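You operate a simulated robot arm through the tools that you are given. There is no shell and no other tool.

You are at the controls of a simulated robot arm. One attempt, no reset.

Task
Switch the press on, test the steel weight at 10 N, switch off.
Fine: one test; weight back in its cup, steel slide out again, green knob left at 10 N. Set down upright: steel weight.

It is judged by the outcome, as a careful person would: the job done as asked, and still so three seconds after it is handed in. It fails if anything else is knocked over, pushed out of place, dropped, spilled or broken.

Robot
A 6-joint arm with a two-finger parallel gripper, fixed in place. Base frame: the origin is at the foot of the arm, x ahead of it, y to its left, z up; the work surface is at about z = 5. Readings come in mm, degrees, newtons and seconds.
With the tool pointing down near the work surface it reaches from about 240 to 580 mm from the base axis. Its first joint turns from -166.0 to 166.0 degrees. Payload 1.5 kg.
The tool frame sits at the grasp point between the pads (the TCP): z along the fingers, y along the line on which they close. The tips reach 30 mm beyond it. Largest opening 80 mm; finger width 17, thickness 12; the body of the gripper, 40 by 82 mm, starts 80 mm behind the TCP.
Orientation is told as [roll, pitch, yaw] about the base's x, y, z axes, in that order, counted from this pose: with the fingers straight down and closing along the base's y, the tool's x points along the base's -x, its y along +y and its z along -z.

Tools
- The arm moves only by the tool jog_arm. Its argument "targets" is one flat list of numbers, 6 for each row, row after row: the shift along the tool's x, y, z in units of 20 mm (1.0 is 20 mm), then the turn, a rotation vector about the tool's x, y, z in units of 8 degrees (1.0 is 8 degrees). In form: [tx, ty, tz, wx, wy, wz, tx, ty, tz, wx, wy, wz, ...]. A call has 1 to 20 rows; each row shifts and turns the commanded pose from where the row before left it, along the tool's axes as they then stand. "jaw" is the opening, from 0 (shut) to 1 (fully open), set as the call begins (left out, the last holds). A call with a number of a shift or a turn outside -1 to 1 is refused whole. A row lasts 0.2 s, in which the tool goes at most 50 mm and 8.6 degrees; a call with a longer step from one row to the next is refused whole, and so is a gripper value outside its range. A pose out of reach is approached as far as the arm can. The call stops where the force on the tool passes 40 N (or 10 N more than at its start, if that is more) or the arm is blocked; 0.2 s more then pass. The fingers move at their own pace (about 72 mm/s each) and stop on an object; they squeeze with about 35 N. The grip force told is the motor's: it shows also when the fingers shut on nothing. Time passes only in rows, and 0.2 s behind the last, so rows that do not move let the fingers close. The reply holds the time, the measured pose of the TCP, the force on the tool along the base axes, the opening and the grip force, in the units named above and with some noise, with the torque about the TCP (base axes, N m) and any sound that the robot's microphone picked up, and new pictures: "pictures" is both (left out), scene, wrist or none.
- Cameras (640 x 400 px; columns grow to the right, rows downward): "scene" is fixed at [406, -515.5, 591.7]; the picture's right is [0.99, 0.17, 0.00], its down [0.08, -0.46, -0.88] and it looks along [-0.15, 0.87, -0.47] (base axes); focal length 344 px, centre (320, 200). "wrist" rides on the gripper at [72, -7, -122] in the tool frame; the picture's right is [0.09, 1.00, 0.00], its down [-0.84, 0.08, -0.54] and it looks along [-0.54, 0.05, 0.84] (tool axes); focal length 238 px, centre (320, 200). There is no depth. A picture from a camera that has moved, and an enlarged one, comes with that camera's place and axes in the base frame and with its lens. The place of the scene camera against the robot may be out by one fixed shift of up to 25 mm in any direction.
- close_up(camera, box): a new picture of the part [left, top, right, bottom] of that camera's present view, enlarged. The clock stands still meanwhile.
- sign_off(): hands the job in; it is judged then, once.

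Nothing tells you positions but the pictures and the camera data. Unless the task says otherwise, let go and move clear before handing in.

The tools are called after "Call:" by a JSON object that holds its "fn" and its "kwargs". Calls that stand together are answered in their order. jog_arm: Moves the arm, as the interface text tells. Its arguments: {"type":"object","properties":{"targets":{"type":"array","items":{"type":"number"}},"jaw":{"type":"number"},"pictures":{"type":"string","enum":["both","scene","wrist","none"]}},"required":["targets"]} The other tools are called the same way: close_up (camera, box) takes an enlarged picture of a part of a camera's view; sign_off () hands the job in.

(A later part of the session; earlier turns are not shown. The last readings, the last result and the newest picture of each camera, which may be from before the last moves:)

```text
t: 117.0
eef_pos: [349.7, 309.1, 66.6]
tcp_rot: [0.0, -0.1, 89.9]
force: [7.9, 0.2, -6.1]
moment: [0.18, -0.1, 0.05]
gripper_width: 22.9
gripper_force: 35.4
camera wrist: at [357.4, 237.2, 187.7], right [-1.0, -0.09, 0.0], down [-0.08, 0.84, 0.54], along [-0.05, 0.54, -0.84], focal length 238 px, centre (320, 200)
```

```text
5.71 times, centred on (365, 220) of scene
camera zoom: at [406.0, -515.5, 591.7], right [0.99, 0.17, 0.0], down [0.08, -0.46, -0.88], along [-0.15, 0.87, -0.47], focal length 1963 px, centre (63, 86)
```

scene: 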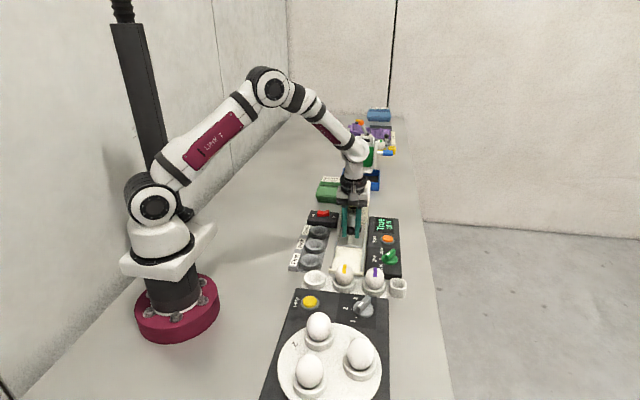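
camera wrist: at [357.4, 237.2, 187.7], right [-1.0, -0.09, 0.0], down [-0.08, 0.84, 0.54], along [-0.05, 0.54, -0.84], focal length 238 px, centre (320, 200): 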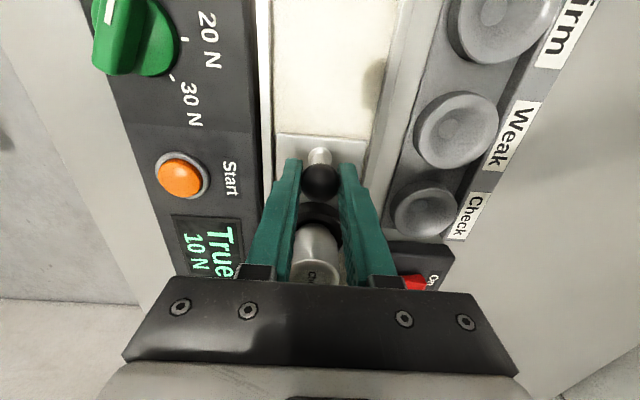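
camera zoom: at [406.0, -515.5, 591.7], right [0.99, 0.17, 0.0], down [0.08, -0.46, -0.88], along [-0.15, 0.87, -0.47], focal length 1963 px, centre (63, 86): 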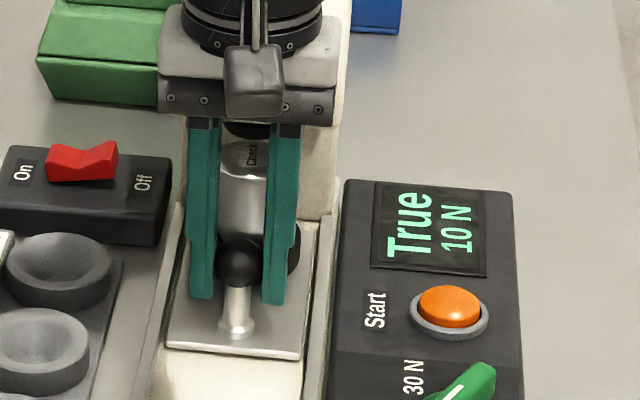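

Gripped. Pulling the slide out slowly.

Call:
{"fn": "jog_arm", "kwargs": {"targets": [0.05, 0, 0, 0, 0, 0, 0.1, 0, 0, 0, 0, 0, 0.15, 0, 0, 0, 0, 0, 0.15, 0, 0, 0, 0, 0, 0.15, 0, 0, 0, 0, 0, 0.15, 0, 0, 0, 0, 0, 0.15, 0, 0, 0, 0, 0, 0.15, 0, 0, 0, 0, 0, 0.15, 0, 0, 0, 0, 0, 0.15, 0, 0, 0, 0, 0, 0.15, 0, 0, 0, 0, 0, 0.15, 0, 0, 0, 0, 0, 0.15, 0, 0, 0, 0, 0, 0.15, 0, 0, 0, 0, 0, 0.1, 0, 0, 0, 0, 0, 0.05, 0, 0, 0, 0, 0, 0, 0, 0, 0, 0, 0]}}

Call:
{"fn": "close_up", "kwargs": {"camera": "scene", "box": [310, 185, 390, 265]}}

```text
t: 120.6
eef_pos: [350.2, 267.8, 66.6]
tcp_rot: [0.1, -0.1, 90.0]
force: [2.5, -0.6, -18.1]
moment: [-0.02, -0.1, 0.09]
gripper_width: 22.9
gripper_force: 35.5
camera wrist: at [357.5, 195.1, 187.9], right [-1.0, -0.09, 0.0], down [-0.07, 0.84, 0.54], along [-0.05, 0.54, -0.84], focal length 238 px, centre (320, 200)
```

scene: 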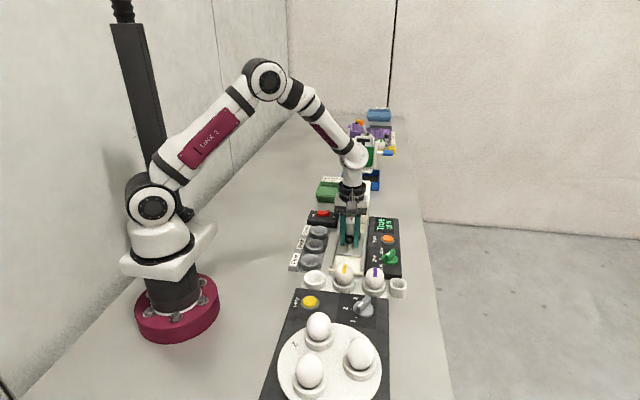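
wrist: 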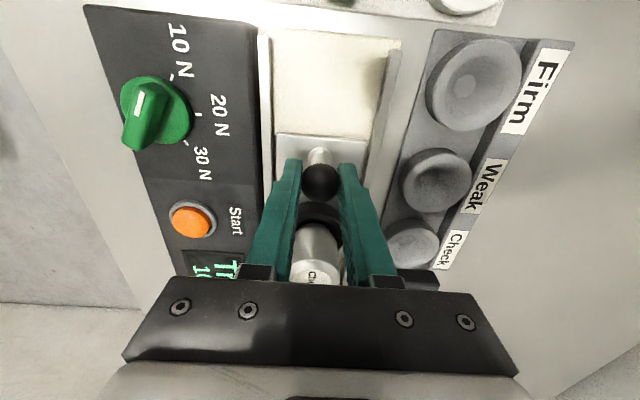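

```text
5.00 times, centred on (350, 225) of scene
camera zoom: at [406.0, -515.5, 591.7], right [0.99, 0.17, 0.0], down [0.08, -0.46, -0.88], along [-0.15, 0.87, -0.47], focal length 1718 px, centre (170, 75)
```

zoom: 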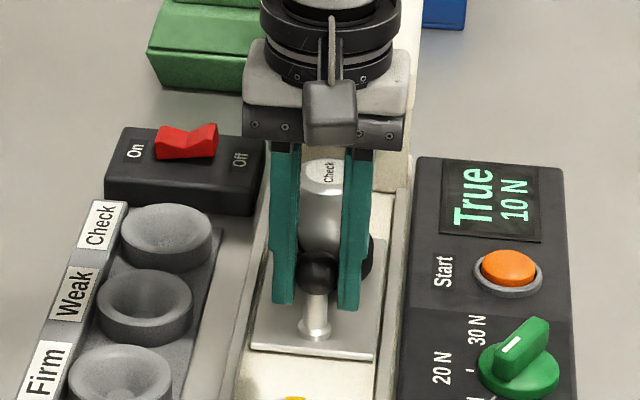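

Call:
{"fn": "jog_arm", "kwargs": {"targets": [0.05, 0, 0.02, 0, 0, 0, 0.1, 0, 0, 0, 0, 0, 0.15, 0, 0, 0, 0, 0, 0.15, 0, 0, 0, 0, 0, 0.15, 0, 0, 0, 0, 0, 0.15, 0, 0, 0, 0, 0, 0.15, 0, 0, 0, 0, 0, 0.15, 0, 0, 0, 0, 0, 0.15, 0, 0, 0, 0, 0, 0.15, 0, 0, 0, 0, 0, 0.15, 0, 0, 0, 0, 0, 0.15, 0, 0, 0, 0, 0, 0.15, 0, 0, 0, 0, 0, 0.15, 0, 0, 0, 0, 0, 0.15, 0, 0, 0, 0, 0, 0.1, 0, 0, 0, 0, 0, 0.05, 0, 0, 0, 0, 0, 0, 0, 0, 0, 0, 0], "pictures": "none"}}

Call:
{"fn": "jog_arm", "kwargs": {"targets": [0.05, 0, 0, 0, 0, 0, 0.05, 0, 0, 0, 0, 0, 0.05, 0, 0, 0, 0, 0, 0.04, 0, 0, 0, 0, 0, 0, 0, 0, 0, 0, 0]}}

Call:
{"fn": "close_up", "kwargs": {"camera": "scene", "box": [310, 195, 390, 275]}}

```text
t: 124.4
eef_pos: [349.7, 223.0, 67.5]
tcp_rot: [0.1, -0.1, 89.8]
force: [-20.9, -0.9, 25.1]
moment: [-0.23, 0.2, -0.01]
gripper_width: 22.9
gripper_force: 35.5
```

```text
t: 125.6
eef_pos: [350.6, 219.2, 66.7]
tcp_rot: [0.0, -0.1, 89.8]
force: [-24.2, 17.2, 21.2]
moment: [0.37, 0.22, -0.07]
gripper_width: 22.7
gripper_force: 34.9
camera wrist: at [357.5, 146.9, 187.4], right [-1.0, -0.09, 0.0], down [-0.07, 0.84, 0.54], along [-0.05, 0.54, -0.84], focal length 238 px, centre (320, 200)
```

scene: 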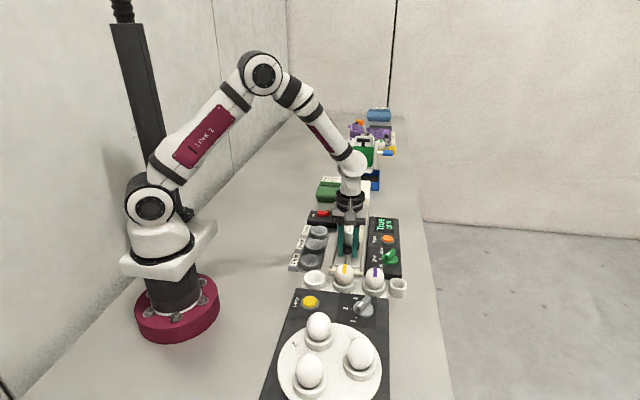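
wrist: 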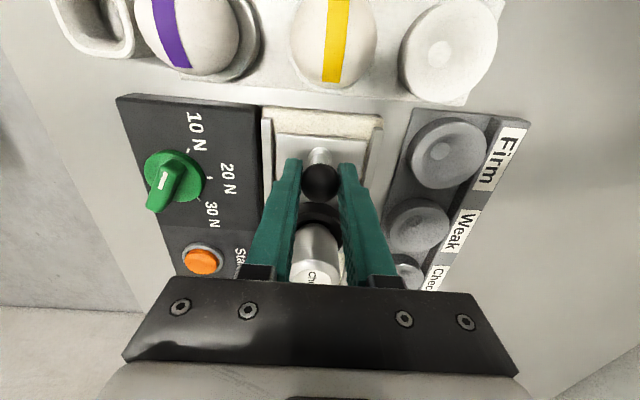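

```text
5.00 times, centred on (350, 235) of scene
camera zoom: at [406.0, -515.5, 591.7], right [0.99, 0.17, 0.0], down [0.08, -0.46, -0.88], along [-0.15, 0.87, -0.47], focal length 1718 px, centre (170, 25)
```

zoom: 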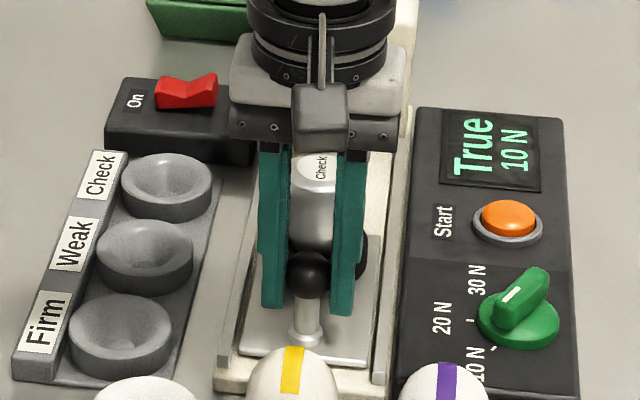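

The out stop is reached. I'll relieve the loads, open, and rise.

Call:
{"fn": "jog_arm", "kwargs": {"targets": [-0.02, 0.04, -0.04, 0, 0, 0, 0, 0, 0, 0, 0, 0], "pictures": "none"}}

Call:
{"fn": "jog_arm", "kwargs": {"targets": [0, 0, 0, 0, 0, 0, 0, 0, 0, 0, 0, 0], "jaw": 0.65, "pictures": "none"}}

Call:
{"fn": "jog_arm", "kwargs": {"targets": [0, 0, -0.5, 0, 0, 0, 0, 0, -1, 0, 0, 0, 0, 0, -1, 0, 0, 0, 0, 0, -1, 0, 0, 0, 0, 0, -1, 0, 0, 0, 0, 0, -1, 0, 0, 0, 0, 0, 0, 0, 0, 0]}}

Call:
{"fn": "close_up", "kwargs": {"camera": "scene", "box": [310, 195, 390, 275]}}

Call:
{"fn": "close_up", "kwargs": {"camera": "wrist", "box": [240, 80, 400, 260]}}

```text
t: 126.2
eef_pos: [350.0, 218.5, 66.5]
tcp_rot: [-0.1, -0.1, 89.9]
force: [2.3, 20.4, -19.2]
moment: [0.18, 0.0, 0.01]
gripper_width: 23.3
gripper_force: 35.9
```

```text
t: 126.8
eef_pos: [350.0, 217.7, 66.8]
tcp_rot: [0.1, -0.2, 89.8]
force: [0.6, 0.4, 0.0]
moment: [0.05, -0.04, 0.0]
gripper_width: 52.0
gripper_force: 0.2
```

```text
t: 128.4
eef_pos: [350.1, 218.8, 177.8]
tcp_rot: [0.1, -0.1, 89.8]
force: [0.8, 0.3, 0.8]
moment: [0.04, -0.01, 0.01]
gripper_width: 52.1
gripper_force: 0.1
camera wrist: at [357.0, 146.8, 298.6], right [-1.0, -0.09, 0.0], down [-0.07, 0.84, 0.54], along [-0.05, 0.54, -0.84], focal length 238 px, centre (320, 200)
```

scene: 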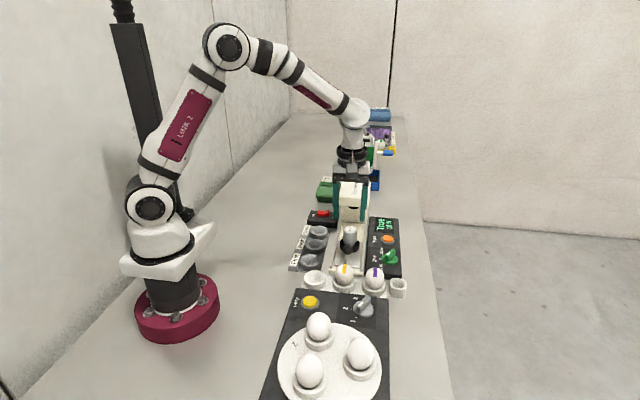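
wrist: 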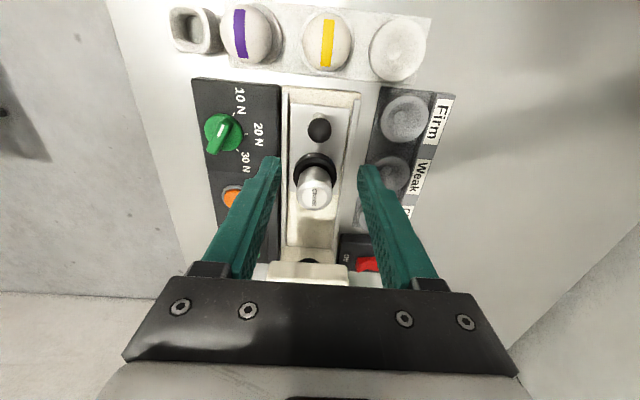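

```text
5.00 times, centred on (350, 235) of scene
camera zoom: at [406.0, -515.5, 591.7], right [0.99, 0.17, 0.0], down [0.08, -0.46, -0.88], along [-0.15, 0.87, -0.47], focal length 1718 px, centre (170, 25)
```

zoom: 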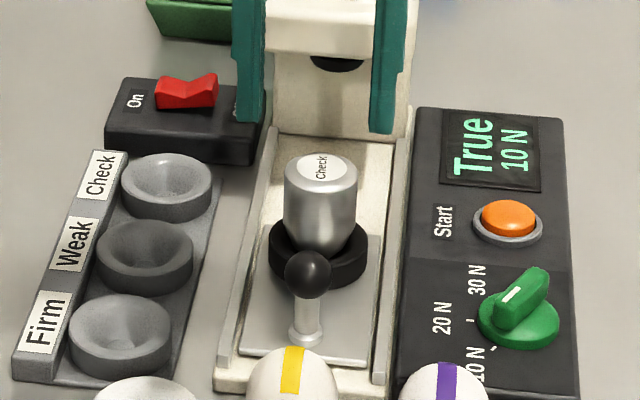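

```text
2.22 times, centred on (320, 170) of wrist
camera zoom: at [357.0, 146.8, 298.6], right [-1.0, -0.09, 0.0], down [-0.07, 0.84, 0.54], along [-0.05, 0.54, -0.84], focal length 530 px, centre (320, 267)
```

zoom: 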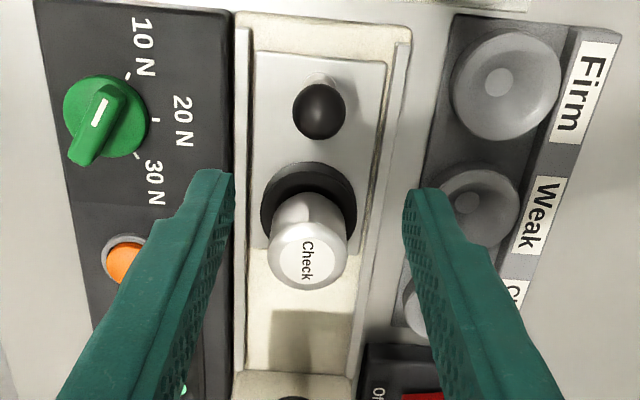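

The slide is out and the weight is upright. I'll turn back to yaw 0 above the weight to pick it up.

Call:
{"fn": "jog_arm", "kwargs": {"targets": [-0.849, 0, 0, 0, 0, 0, -0.849, 0, 0, 0, 0, 0, -0.849, 0, 0, 0, 0, 0, -0.849, 0, 0, 0, 0, 0, 0, 0, 0, 0, 0, 0.9375, 0, 0, 0, 0, 0, 0.9375, 0, 0, 0, 0, 0, 0.9375, 0, 0, 0, 0, 0, 0.9375, 0, 0, 0, 0, 0, 0.9375, 0, 0, 0, 0, 0, 0.9375, 0, 0, 0, 0, 0, 0.9375, 0, 0, 0, 0, 0, 0.9375, 0, 0, 0, 0, 0, 0.9375, 0, 0, 0, 0, 0, 0.9375, 0, 0, 0, 0, 0, 0.9375, 0, 0, 0, 0, 0, 0.9375, 0, 0, 0, 0, 0, 0], "jaw": 0.8}}

Call:
{"fn": "close_up", "kwargs": {"camera": "wrist", "box": [220, 60, 420, 185]}}

```text
t: 132.0
eef_pos: [349.5, 287.6, 178.0]
tcp_rot: [0.2, 0.1, -0.3]
force: [-0.2, 0.5, -0.2]
moment: [-0.02, -0.06, 0.0]
gripper_width: 63.9
gripper_force: 0.1
camera wrist: at [278.7, 280.1, 298.6], right [-0.09, 1.0, 0.0], down [0.84, 0.07, 0.54], along [0.54, 0.05, -0.84], focal length 238 px, centre (320, 200)
```

scene: 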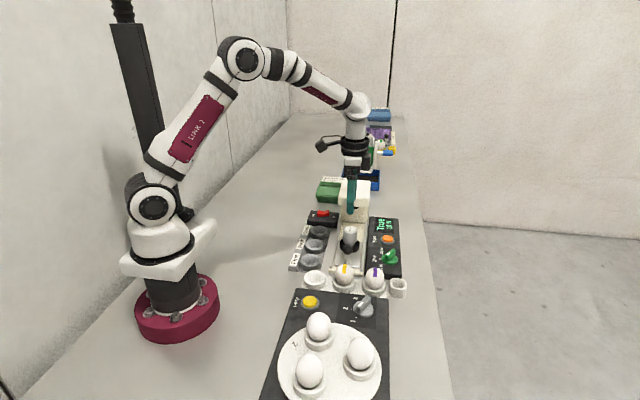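
wrist: 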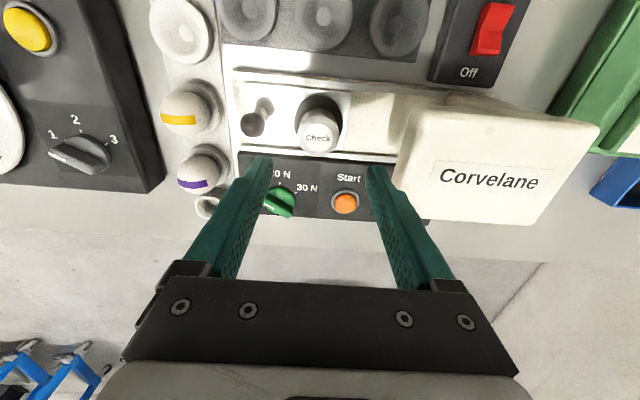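

```text
3.20 times, centred on (320, 122) of wrist
camera zoom: at [278.7, 280.1, 298.6], right [-0.09, 1.0, 0.0], down [0.84, 0.07, 0.54], along [0.54, 0.05, -0.84], focal length 763 px, centre (320, 448)
```

zoom: 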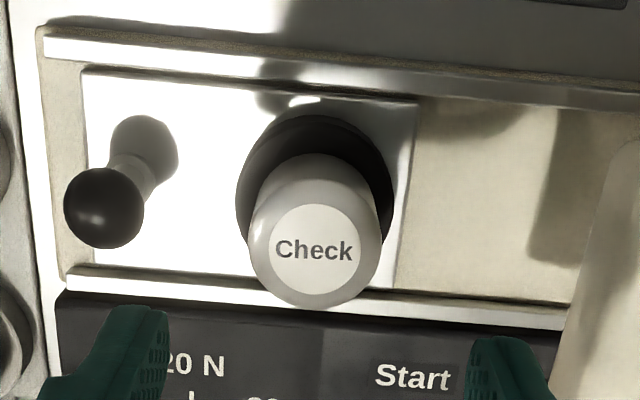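

The weight's top is at about (350.5, 286). Lowering around it and gripping.

Call:
{"fn": "jog_arm", "kwargs": {"targets": [-0.03, -0.03, 0.9, 0, 0, 0, 0, 0, 0.9, 0, 0, 0, 0, 0, 0.9, 0, 0, 0, 0, 0, 0.9, 0, 0, 0, 0, 0, 0.8, 0, 0, 0, 0, 0, 0.5, 0, 0, 0, 0, 0, 0, 0, 0, 0]}}

Call:
{"fn": "close_up", "kwargs": {"camera": "wrist", "box": [220, 90, 420, 215]}}

Call:
{"fn": "close_up", "kwargs": {"camera": "scene", "box": [310, 195, 390, 275]}}

```text
t: 133.6
eef_pos: [350.4, 287.2, 79.1]
tcp_rot: [0.1, 0.1, -0.1]
force: [0.0, 0.0, 0.7]
moment: [0.04, -0.02, -0.04]
gripper_width: 64.0
gripper_force: 0.1
camera wrist: at [279.4, 279.6, 200.4], right [-0.09, 1.0, 0.0], down [0.84, 0.07, 0.54], along [0.54, 0.05, -0.84], focal length 238 px, centre (320, 200)
```

scene: 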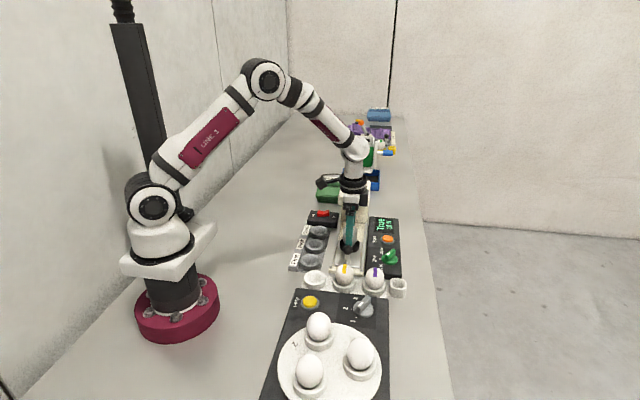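
wrist: 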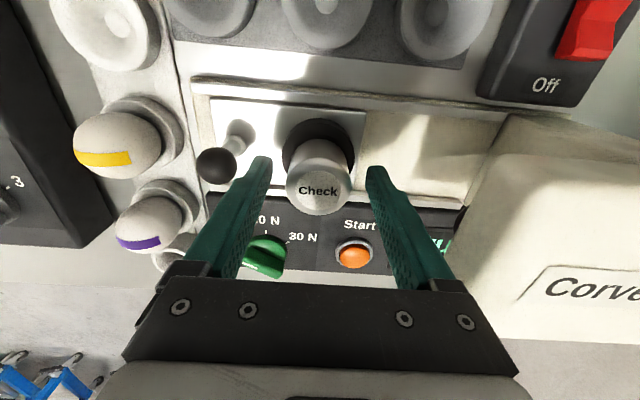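

```text
3.20 times, centred on (320, 152) of wrist
camera zoom: at [279.4, 279.6, 200.4], right [-0.09, 1.0, 0.0], down [0.84, 0.07, 0.54], along [0.54, 0.05, -0.84], focal length 763 px, centre (320, 352)
```

zoom: 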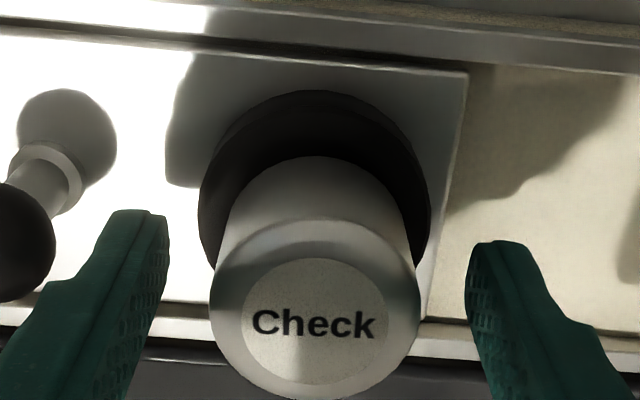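

```text
5.00 times, centred on (350, 235) of scene
camera zoom: at [406.0, -515.5, 591.7], right [0.99, 0.17, 0.0], down [0.08, -0.46, -0.88], along [-0.15, 0.87, -0.47], focal length 1718 px, centre (170, 25)
```

zoom: 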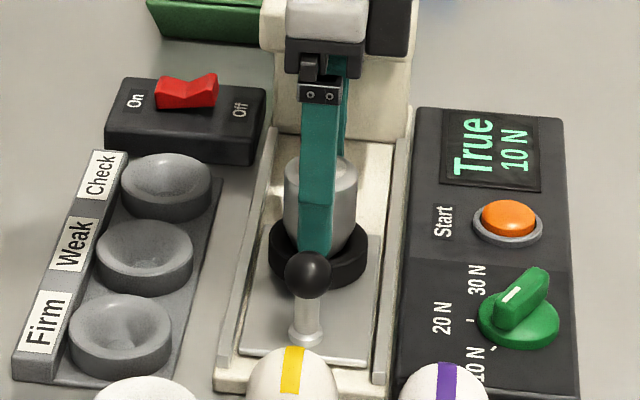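

The weight leans very slightly (about 3°) toward +x, so I'll grip along x instead, which squares it up. Rising, turning 90°, and lowering again.

Call:
{"fn": "jog_arm", "kwargs": {"targets": [0, 0, -0.4, 0, 0, 0, 0, 0, -0.8, 0, 0, 0, 0, 0, -0.9, 0, 0, 0, 0, 0, -0.9, 0, 0, 0, 0, 0, 0, 0, 0, -0.9375, 0, 0, 0, 0, 0, -0.9375, 0, 0, 0, 0, 0, -0.9375, 0, 0, 0, 0, 0, -0.9375, 0, 0, 0, 0, 0, -0.9375, 0, 0, 0, 0, 0, -0.9375, 0, 0, 0, 0, 0, -0.9375, 0, 0, 0, 0, 0, -0.9375, 0, 0, 0, 0, 0, -0.9375, 0, 0, 0, 0, 0, -0.9375, 0, 0, 0, 0, 0, -0.9375, 0, 0, 0, 0, 0, -0.9375, 0, 0, 0, 0, 0, 0], "pictures": "none"}}

Call:
{"fn": "jog_arm", "kwargs": {"targets": [0, 0, 0.9, 0, 0, 0, 0, 0, 0.9, 0, 0, 0, 0, 0, 0.8, 0, 0, 0, 0, 0, 0.4, 0, 0, 0, 0, 0, 0, 0, 0, 0]}}

Call:
{"fn": "close_up", "kwargs": {"camera": "wrist", "box": [220, 90, 420, 215]}}

Call:
{"fn": "close_up", "kwargs": {"camera": "scene", "box": [310, 195, 390, 275]}}

```text
t: 137.2
eef_pos: [350.6, 286.1, 139.4]
tcp_rot: [0.1, -0.1, 89.9]
force: [0.0, 1.2, 0.4]
moment: [0.01, -0.03, 0.01]
gripper_width: 63.9
gripper_force: 0.1
```

```text
t: 138.4
eef_pos: [349.9, 286.3, 79.6]
tcp_rot: [0.1, 0.0, 89.8]
force: [0.2, 0.0, -0.2]
moment: [-0.01, 0.04, 0.01]
gripper_width: 63.8
gripper_force: 0.0
camera wrist: at [357.5, 214.1, 199.9], right [-1.0, -0.09, 0.0], down [-0.07, 0.84, 0.54], along [-0.05, 0.54, -0.84], focal length 238 px, centre (320, 200)
```

scene: 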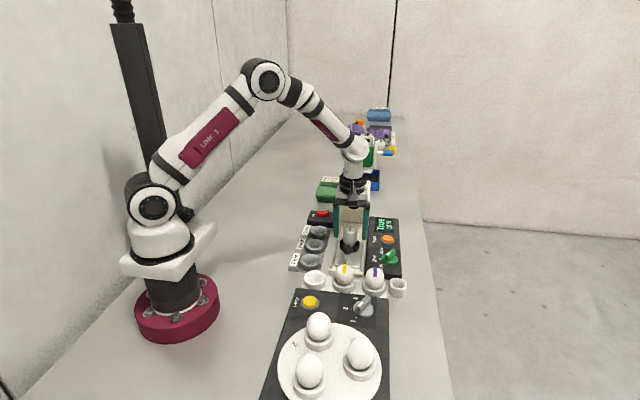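
wrist: 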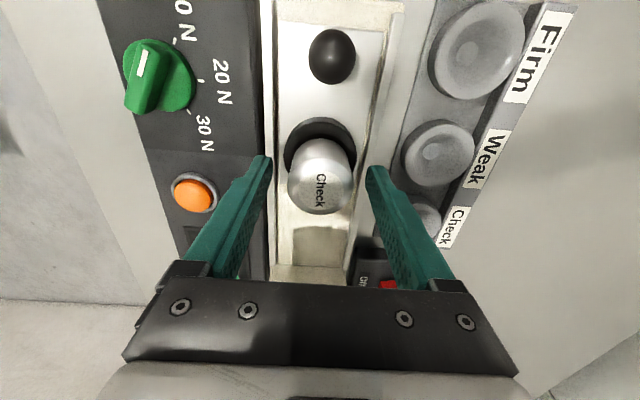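

```text
3.20 times, centred on (320, 152) of wrist
camera zoom: at [357.5, 214.1, 199.9], right [-1.0, -0.09, 0.0], down [-0.07, 0.84, 0.54], along [-0.05, 0.54, -0.84], focal length 763 px, centre (320, 352)
```

zoom: 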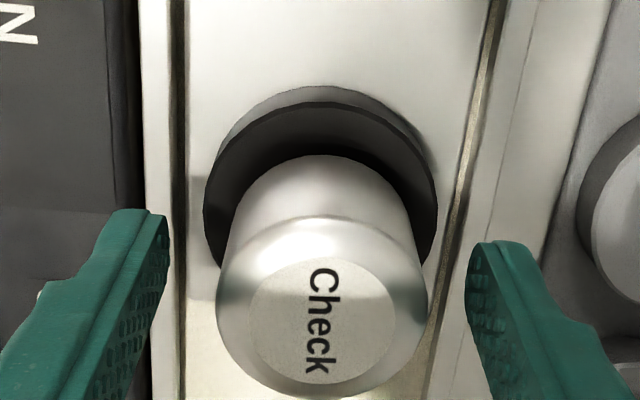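

```text
5.00 times, centred on (350, 235) of scene
camera zoom: at [406.0, -515.5, 591.7], right [0.99, 0.17, 0.0], down [0.08, -0.46, -0.88], along [-0.15, 0.87, -0.47], focal length 1718 px, centre (170, 25)
```

zoom: 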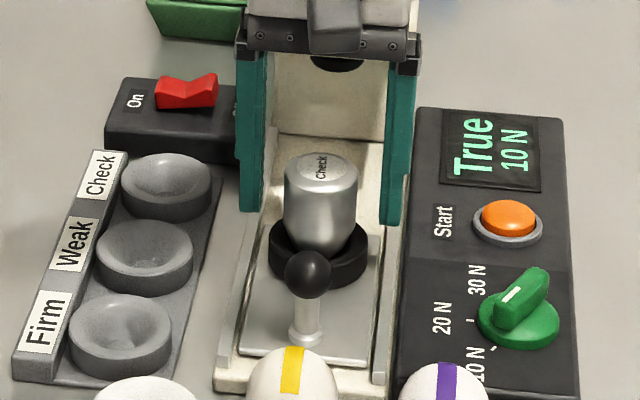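

The weight is centred between the fingers. Gripping.

Call:
{"fn": "jog_arm", "kwargs": {"targets": [0, 0, 0, 0, 0, 0, 0, 0, 0, 0, 0, 0, 0, 0, 0, 0, 0, 0], "jaw": 0, "pictures": "none"}}

Call:
{"fn": "jog_arm", "kwargs": {"targets": [0, 0, -0.2, 0, 0, 0, 0, 0, -0.4, 0, 0, 0, 0, 0, -0.8, 0, 0, 0, 0, 0, -0.9, 0, 0, 0, 0, 0, -0.7, 0, 0, 0, 0, 0, 0, 0, 0, 0]}}

Call:
{"fn": "close_up", "kwargs": {"camera": "scene", "box": [310, 175, 390, 265]}}

```text
t: 139.2
eef_pos: [350.5, 285.9, 78.9]
tcp_rot: [0.1, -0.1, 89.8]
force: [0.2, -0.7, 0.1]
moment: [0.02, 0.01, 0.0]
gripper_width: 38.3
gripper_force: 35.2
```

```text
t: 140.6
eef_pos: [349.9, 286.8, 139.7]
tcp_rot: [0.1, -0.1, 89.9]
force: [-0.2, 0.0, -1.4]
moment: [0.02, -0.01, -0.01]
gripper_width: 38.5
gripper_force: 34.5
camera wrist: at [357.4, 214.0, 260.8], right [-1.0, -0.09, 0.0], down [-0.07, 0.84, 0.54], along [-0.05, 0.54, -0.84], focal length 238 px, centre (320, 200)
```

scene: 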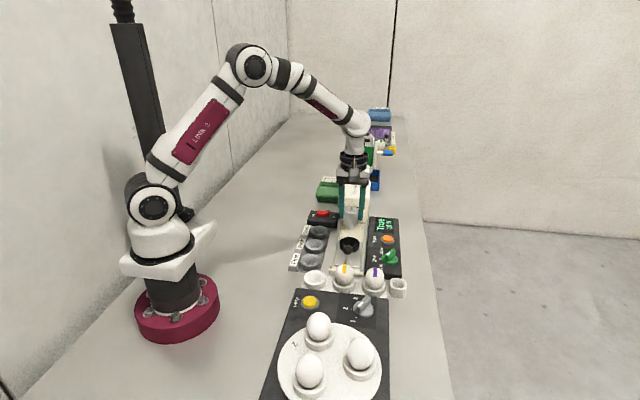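
wrist: 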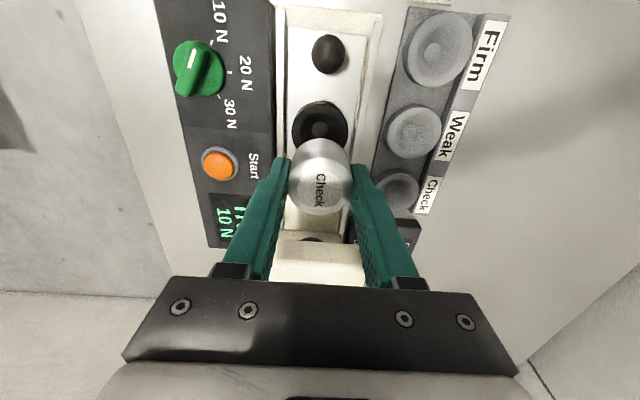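

```text
4.44 times, centred on (350, 220) of scene
camera zoom: at [406.0, -515.5, 591.7], right [0.99, 0.17, 0.0], down [0.08, -0.46, -0.88], along [-0.15, 0.87, -0.47], focal length 1527 px, centre (187, 111)
```

zoom: 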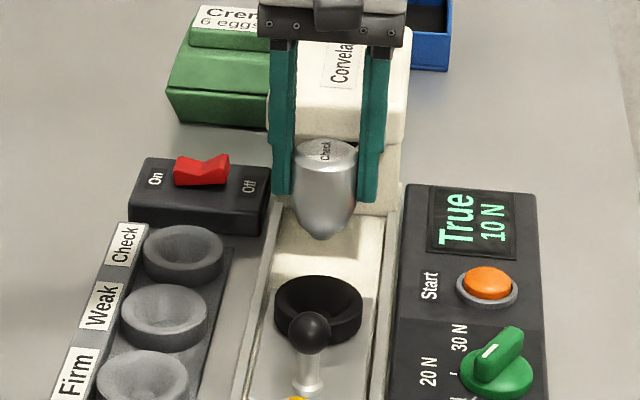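

The weight hangs upright. I'll carry it first along −x, then +y, to above the Check cup.

Call:
{"fn": "jog_arm", "kwargs": {"targets": [0, 0.6, 0, 0, 0, 0, 0, 0.847, 0, 0, 0, 0, 0, 0.847, 0, 0, 0, 0, 0, 0.847, 0, 0, 0, 0, 0, 0.847, 0, 0, 0, 0, 0, 0.847, 0, 0, 0, 0, -0.661, 0, 0, 0, 0, 0, -0.661, 0, 0, 0, 0, 0, -0.661, 0, 0, 0, 0, 0, -0.661, 0, 0, 0, 0, 0, -0.661, 0, 0, 0, 0, 0, 0, 0, 0, 0, 0, 0]}}

Call:
{"fn": "close_up", "kwargs": {"camera": "wrist", "box": [220, 60, 420, 215]}}

Call:
{"fn": "close_up", "kwargs": {"camera": "scene", "box": [280, 170, 360, 250]}}

```text
t: 143.2
eef_pos: [255.1, 352.7, 139.0]
tcp_rot: [0.0, -0.1, 89.8]
force: [0.1, -0.7, -1.0]
moment: [-0.01, -0.02, 0.01]
gripper_width: 38.4
gripper_force: 34.7
camera wrist: at [261.9, 280.6, 260.7], right [-1.0, -0.09, 0.0], down [-0.07, 0.84, 0.54], along [-0.05, 0.54, -0.84], focal length 238 px, centre (320, 200)
```

scene: 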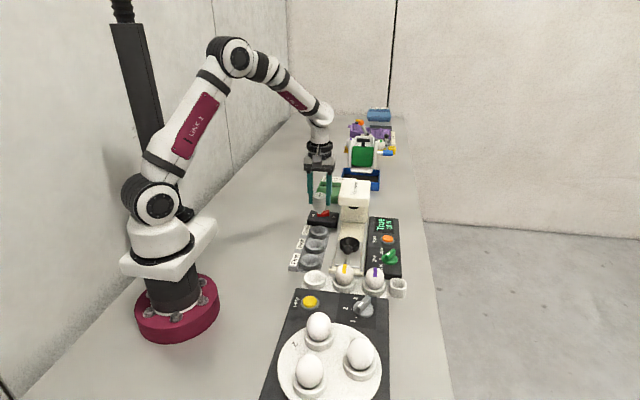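
wrist: 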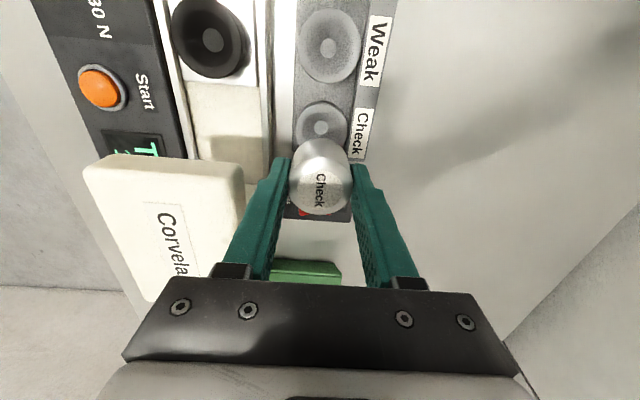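

```text
2.58 times, centred on (320, 138) of wrist
camera zoom: at [261.9, 280.6, 260.7], right [-1.0, -0.09, 0.0], down [-0.07, 0.84, 0.54], along [-0.05, 0.54, -0.84], focal length 615 px, centre (320, 361)
```

zoom: 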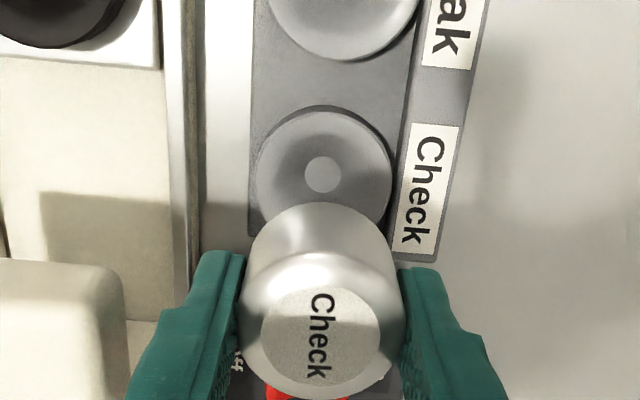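

```text
5.00 times, centred on (320, 210) of scene
camera zoom: at [406.0, -515.5, 591.7], right [0.99, 0.17, 0.0], down [0.08, -0.46, -0.88], along [-0.15, 0.87, -0.47], focal length 1718 px, centre (320, 150)
```

zoom: 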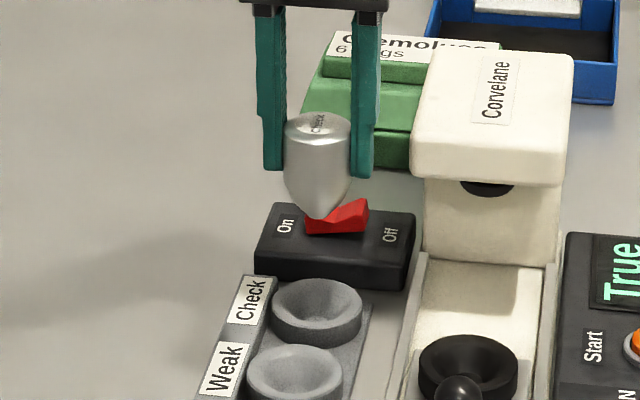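

The weight is aligned above the Check cup. Lowering, with the last part in small steps.

Call:
{"fn": "jog_arm", "kwargs": {"targets": [0, 0, 0.8, 0, 0, 0, 0, 0, 0.9, 0, 0, 0, 0, 0, 0.8, 0, 0, 0, 0, 0, 0.5, 0, 0, 0, 0, 0, 0.3, 0, 0, 0, 0, 0, 0, 0, 0, 0]}}

Call:
{"fn": "close_up", "kwargs": {"camera": "scene", "box": [280, 190, 360, 250]}}

```text
t: 144.6
eef_pos: [255.9, 353.0, 73.8]
tcp_rot: [0.1, -0.1, 89.8]
force: [-0.2, 0.0, -1.4]
moment: [0.02, 0.02, 0.01]
gripper_width: 38.1
gripper_force: 34.5
camera wrist: at [261.6, 280.6, 194.4], right [-1.0, -0.09, 0.0], down [-0.07, 0.84, 0.54], along [-0.05, 0.54, -0.84], focal length 238 px, centre (320, 200)
```

scene: 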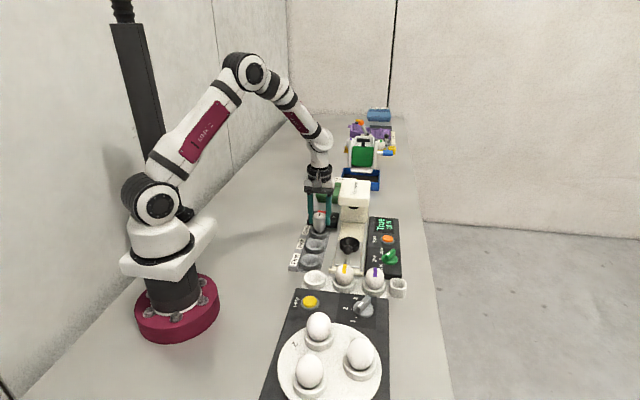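
wrist: 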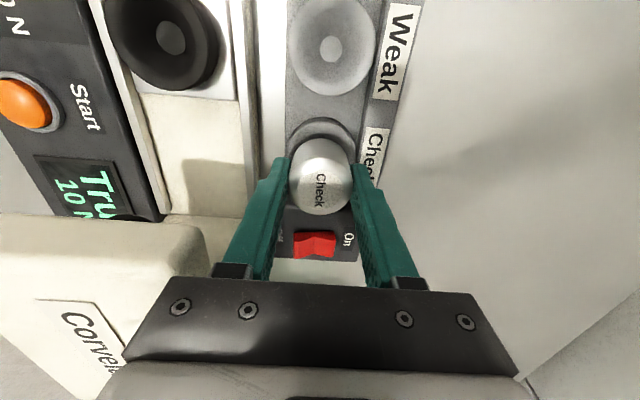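

```text
6.67 times, centred on (320, 220) of scene
camera zoom: at [406.0, -515.5, 591.7], right [0.99, 0.17, 0.0], down [0.08, -0.46, -0.88], along [-0.15, 0.87, -0.47], focal length 2291 px, centre (320, 67)
```

zoom: 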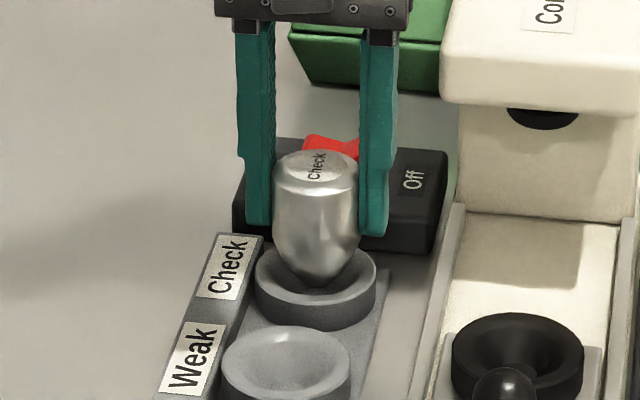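

Call:
{"fn": "jog_arm", "kwargs": {"targets": [0, 0, 0.08, 0, 0, 0, 0, 0, 0.08, 0, 0, 0, 0, 0, 0.08, 0, 0, 0, 0, 0, 0.06, 0, 0, 0, 0, 0, 0, 0, 0, 0], "pictures": "none"}}

Call:
{"fn": "jog_arm", "kwargs": {"targets": [0, 0, 0.05, 0, 0, 0, 0, 0, 0.04, 0, 0, 0, 0, 0, 0, 0, 0, 0], "pictures": "none"}}

```text
t: 145.8
eef_pos: [253.2, 353.2, 67.8]
tcp_rot: [0.2, -0.1, 89.8]
force: [-0.3, 0.3, -0.5]
moment: [0.0, -0.01, 0.06]
gripper_width: 38.5
gripper_force: 34.9
```

```text
t: 146.6
eef_pos: [253.8, 353.0, 66.4]
tcp_rot: [0.1, -0.1, 89.9]
force: [0.0, -0.1, -0.6]
moment: [0.03, -0.01, 0.04]
gripper_width: 38.3
gripper_force: 34.9
```

Call:
{"fn": "jog_arm", "kwargs": {"targets": [0, 0, 0.04, 0, 0, 0, 0, 0, 0.03, 0, 0, 0, 0, 0, 0, 0, 0, 0], "pictures": "none"}}

```text
t: 147.4
eef_pos: [253.5, 352.4, 64.8]
tcp_rot: [0.0, -0.2, 89.9]
force: [-1.4, 7.3, 6.1]
moment: [0.21, 0.07, 0.01]
gripper_width: 38.1
gripper_force: 35.3
```

First contact, slightly on the −y side of the cone. I'll shift 0.8 mm in +y and settle.

Call:
{"fn": "jog_arm", "kwargs": {"targets": [-0.04, 0, 0, 0, 0, 0, 0, 0, 0.02, 0, 0, 0, 0, 0, 0, 0, 0, 0]}}

Call:
{"fn": "close_up", "kwargs": {"camera": "scene", "box": [280, 190, 360, 250]}}

```text
t: 148.2
eef_pos: [254.7, 353.8, 63.7]
tcp_rot: [-0.1, -0.1, 89.9]
force: [1.4, 8.8, 8.2]
moment: [0.21, -0.07, 0.02]
gripper_width: 38.3
gripper_force: 35.4
camera wrist: at [261.6, 281.3, 185.2], right [-1.0, -0.09, 0.0], down [-0.08, 0.84, 0.54], along [-0.05, 0.54, -0.84], focal length 238 px, centre (320, 200)
```

scene: 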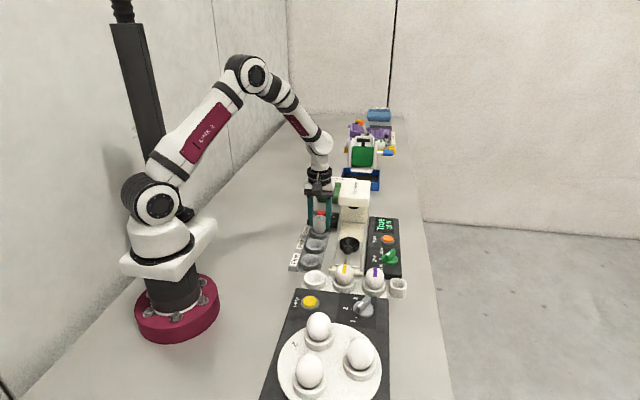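
wrist: 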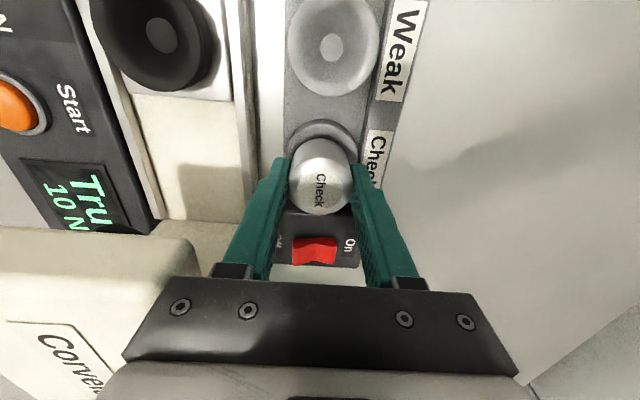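

```text
6.67 times, centred on (320, 220) of scene
camera zoom: at [406.0, -515.5, 591.7], right [0.99, 0.17, 0.0], down [0.08, -0.46, -0.88], along [-0.15, 0.87, -0.47], focal length 2291 px, centre (320, 67)
```

zoom: 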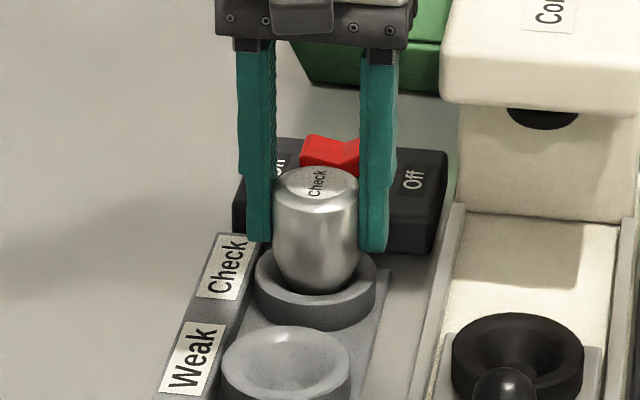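

Call:
{"fn": "jog_arm", "kwargs": {"targets": [-0.05, 0, 0, 0, 0, 0, 0, 0, 0, 0, 0, 0], "pictures": "none"}}

Call:
{"fn": "jog_arm", "kwargs": {"targets": [0, 0, 0.03, 0, 0, 0, 0, 0, 0, 0, 0, 0], "pictures": "none"}}

```text
t: 148.8
eef_pos: [253.2, 353.7, 63.2]
tcp_rot: [0.1, -0.1, 89.9]
force: [2.2, 5.0, 3.2]
moment: [0.19, -0.11, 0.06]
gripper_width: 38.5
gripper_force: 35.0
```

```text
t: 149.4
eef_pos: [253.9, 353.9, 63.7]
tcp_rot: [0.2, 0.0, 89.9]
force: [0.4, 5.2, 3.6]
moment: [0.15, 0.03, 0.0]
gripper_width: 38.3
gripper_force: 34.6
```

Loads are small and the weight sits in the cone. Releasing and looking.

Call:
{"fn": "jog_arm", "kwargs": {"targets": [0, 0, 0, 0, 0, 0, 0, 0, 0, 0, 0, 0], "jaw": 0.75}}

Call:
{"fn": "close_up", "kwargs": {"camera": "scene", "box": [290, 195, 350, 245]}}

Call:
{"fn": "close_up", "kwargs": {"camera": "wrist", "box": [220, 90, 420, 215]}}

```text
t: 150.0
eef_pos: [254.6, 354.1, 62.1]
tcp_rot: [0.1, -0.1, 89.9]
force: [-1.0, -0.6, 0.8]
moment: [-0.01, 0.0, 0.04]
gripper_width: 60.2
gripper_force: 0.1
camera wrist: at [261.2, 281.9, 184.6], right [-1.0, -0.09, 0.0], down [-0.07, 0.84, 0.54], along [-0.05, 0.54, -0.84], focal length 238 px, centre (320, 200)
```

scene: 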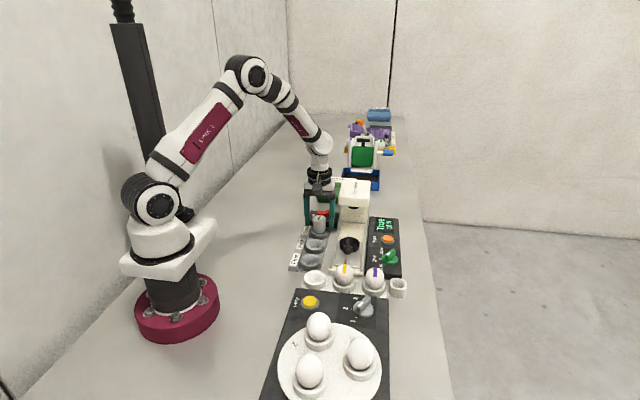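
wrist: 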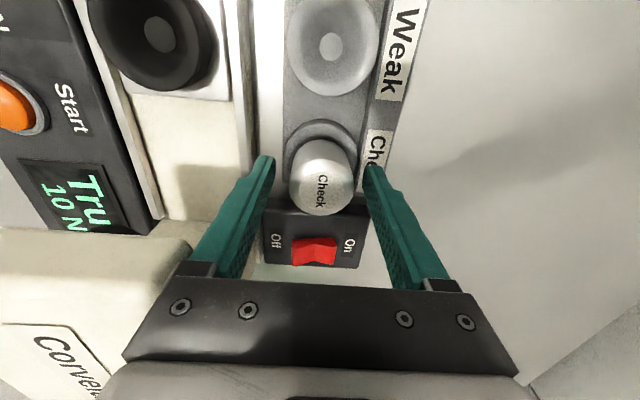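

```text
8.00 times, centred on (320, 220) of scene
camera zoom: at [406.0, -515.5, 591.7], right [0.99, 0.17, 0.0], down [0.08, -0.46, -0.88], along [-0.15, 0.87, -0.47], focal length 2749 px, centre (320, 40)
```

zoom: 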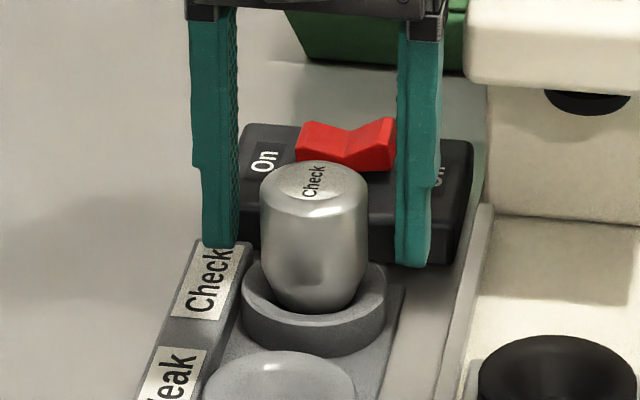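

```text
3.20 times, centred on (320, 152) of wrist
camera zoom: at [261.2, 281.9, 184.6], right [-1.0, -0.09, 0.0], down [-0.07, 0.84, 0.54], along [-0.05, 0.54, -0.84], focal length 763 px, centre (320, 352)
```

zoom: 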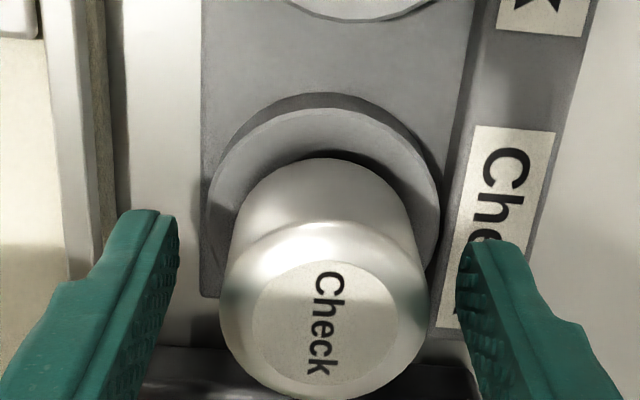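

The weight is back in its cup, upright at the same height and position as at the start. I'll lift straight up and turn back to yaw 0.

Call:
{"fn": "jog_arm", "kwargs": {"targets": [0, 0, -0.3, 0, 0, 0, 0, 0, -0.8, 0, 0, 0, 0, 0, -0.9, 0, 0, 0, 0, 0, -1, 0, 0, 0, 0, 0, -1, 0, 0, 0, 0, 0, -1, 0, 0, 0, 0, 0, -1, 0, 0, 0, 0, 0, 0, 0, 0, 0.9375, 0, 0, 0, 0, 0, 0.9375, 0, 0, 0, 0, 0, 0.9375, 0, 0, 0, 0, 0, 0.9375, 0, 0, 0, 0, 0, 0.9375, 0, 0, 0, 0, 0, 0.9375, 0, 0, 0, 0, 0, 0.9375, 0, 0, 0, 0, 0, 0.9375, 0, 0, 0, 0, 0, 0.9375, 0, 0, 0, 0, 0, 0.9375, 0, 0, 0, 0, 0, 0.9375, 0, 0, 0, 0, 0, 0.9375], "pictures": "none"}}

Call:
{"fn": "jog_arm", "kwargs": {"targets": [-0.15, 0.81, 0, 0, 0, 0, -0.15, 0.81, 0, 0, 0, 0, -0.15, 0.81, 0, 0, 0, 0, -0.15, 0.81, 0, 0, 0, 0, -0.1, 0.81, 0, 0, 0, 0, 0, 0, 0, 0, 0, 0]}}

Call:
{"fn": "close_up", "kwargs": {"camera": "wrist", "box": [220, 70, 420, 195]}}

Call:
{"fn": "close_up", "kwargs": {"camera": "scene", "box": [290, 190, 350, 240]}}

```text
t: 154.0
eef_pos: [253.5, 354.1, 183.6]
tcp_rot: [0.2, 0.1, -0.3]
force: [-0.1, 0.5, 0.5]
moment: [0.0, -0.02, 0.0]
gripper_width: 59.9
gripper_force: 0.1
```

```text
t: 155.4
eef_pos: [268.9, 435.6, 184.1]
tcp_rot: [0.1, 0.2, -0.2]
force: [0.4, -0.4, 0.3]
moment: [0.03, 0.01, -0.02]
gripper_width: 60.0
gripper_force: 0.0
camera wrist: at [197.4, 429.1, 304.8], right [-0.09, 1.0, 0.0], down [0.84, 0.07, 0.54], along [0.54, 0.05, -0.84], focal length 238 px, centre (320, 200)
```

scene: 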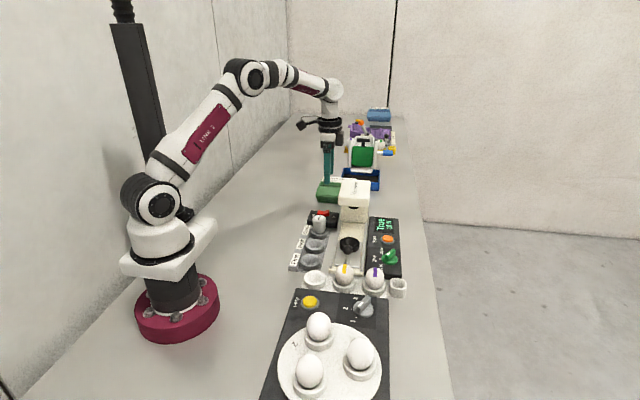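
wrist: 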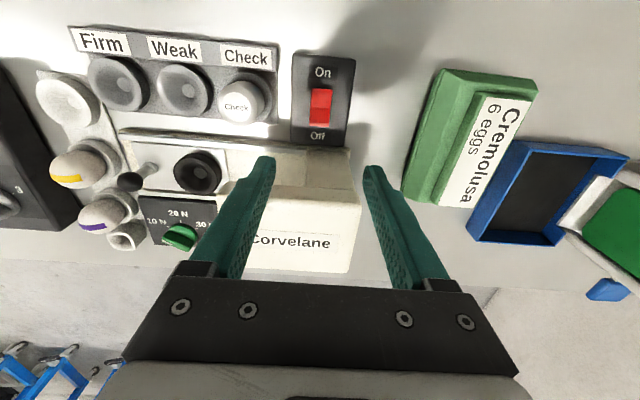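

```text
3.20 times, centred on (320, 132) of wrist
camera zoom: at [197.4, 429.1, 304.8], right [-0.09, 1.0, 0.0], down [0.84, 0.07, 0.54], along [0.54, 0.05, -0.84], focal length 763 px, centre (320, 416)
```

zoom: 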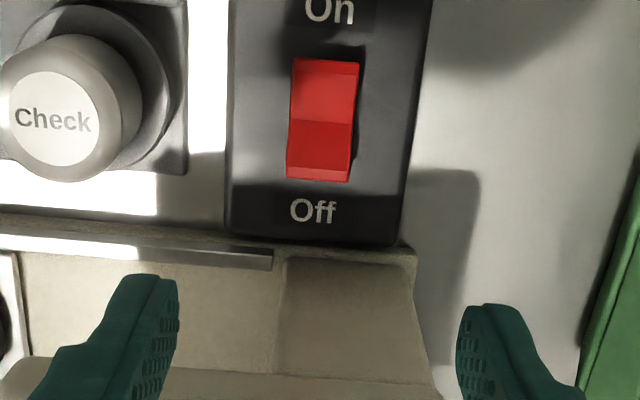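

```text
8.00 times, centred on (320, 215) of scene
camera zoom: at [406.0, -515.5, 591.7], right [0.99, 0.17, 0.0], down [0.08, -0.46, -0.88], along [-0.15, 0.87, -0.47], focal length 2749 px, centre (320, 80)
```

zoom: 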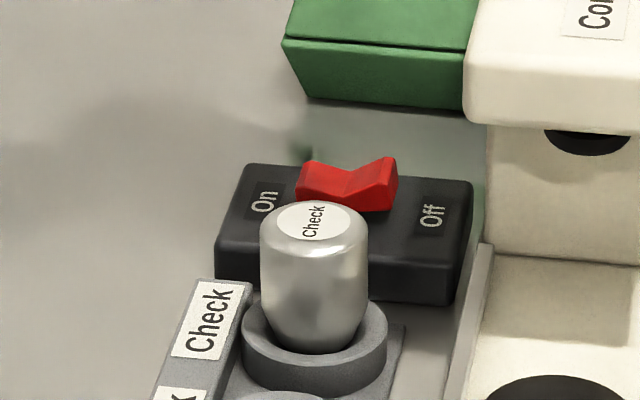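

The weight matches its original picture exactly. Next I press the Off end of the rocker, at about x = 266: closing the fingers and coming down.

Call:
{"fn": "jog_arm", "kwargs": {"targets": [0.07, 0.02, 0.9, 0, 0, 0, 0, 0, 0.9, 0, 0, 0, 0, 0, 0.9, 0, 0, 0, 0, 0, 0.9, 0, 0, 0, 0, 0, 0.9, 0, 0, 0, 0, 0, 0.7, 0, 0, 0, 0, 0, 0, 0, 0, 0], "jaw": 0}}

Call:
{"fn": "close_up", "kwargs": {"camera": "scene", "box": [290, 180, 350, 230]}}

Call:
{"fn": "close_up", "kwargs": {"camera": "wrist", "box": [240, 100, 400, 200]}}

```text
t: 157.0
eef_pos: [267.6, 434.4, 79.9]
tcp_rot: [0.1, 0.1, -0.1]
force: [0.0, 0.4, -0.3]
moment: [-0.03, 0.0, -0.01]
gripper_width: 0.1
gripper_force: 20.9
camera wrist: at [195.9, 429.1, 200.7], right [-0.09, 1.0, 0.0], down [0.84, 0.07, 0.54], along [0.54, 0.05, -0.84], focal length 238 px, centre (320, 200)
```

scene: 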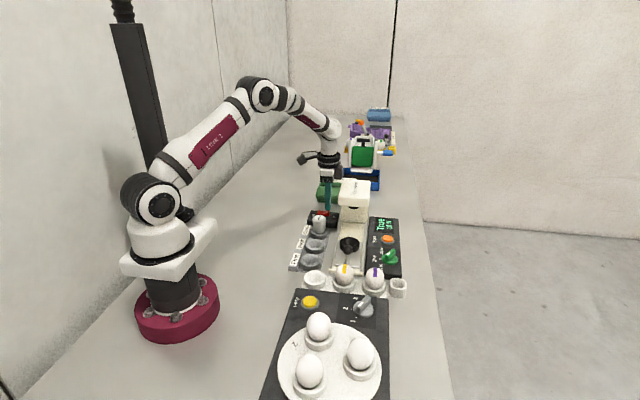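
wrist: 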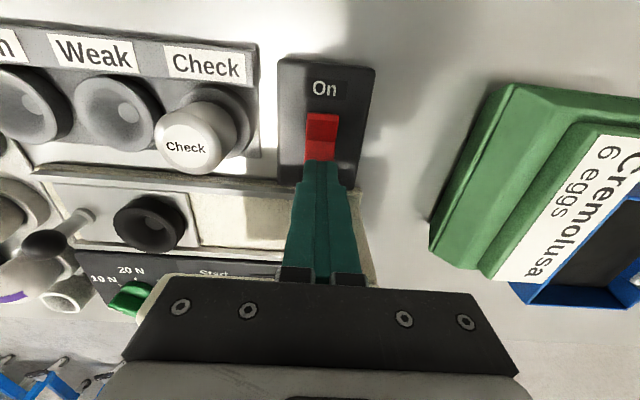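

```text
8.00 times, centred on (320, 205) of scene
camera zoom: at [406.0, -515.5, 591.7], right [0.99, 0.17, 0.0], down [0.08, -0.46, -0.88], along [-0.15, 0.87, -0.47], focal length 2749 px, centre (320, 160)
```

zoom: 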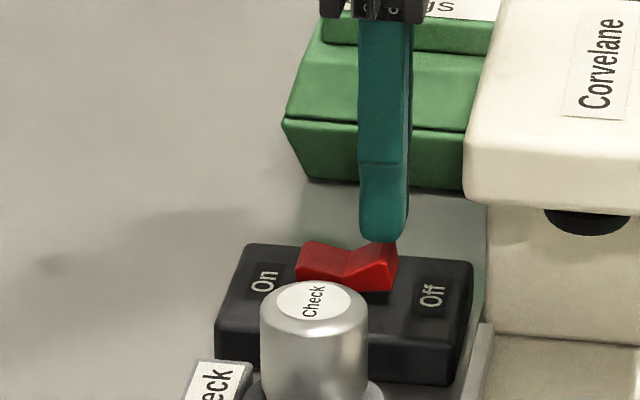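

```text
4.00 times, centred on (320, 150) of wrist
camera zoom: at [195.9, 429.1, 200.7], right [-0.09, 1.0, 0.0], down [0.84, 0.07, 0.54], along [0.54, 0.05, -0.84], focal length 953 px, centre (320, 400)
```

zoom: 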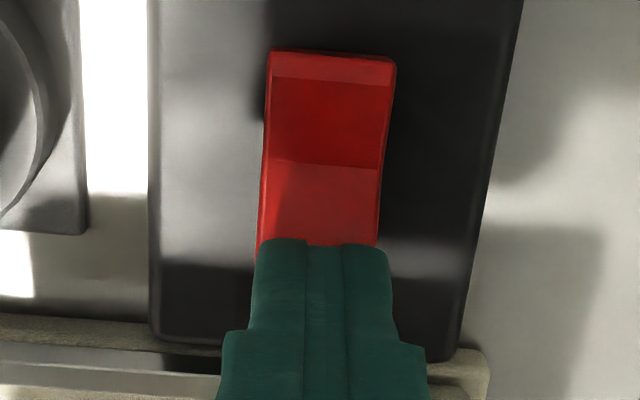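

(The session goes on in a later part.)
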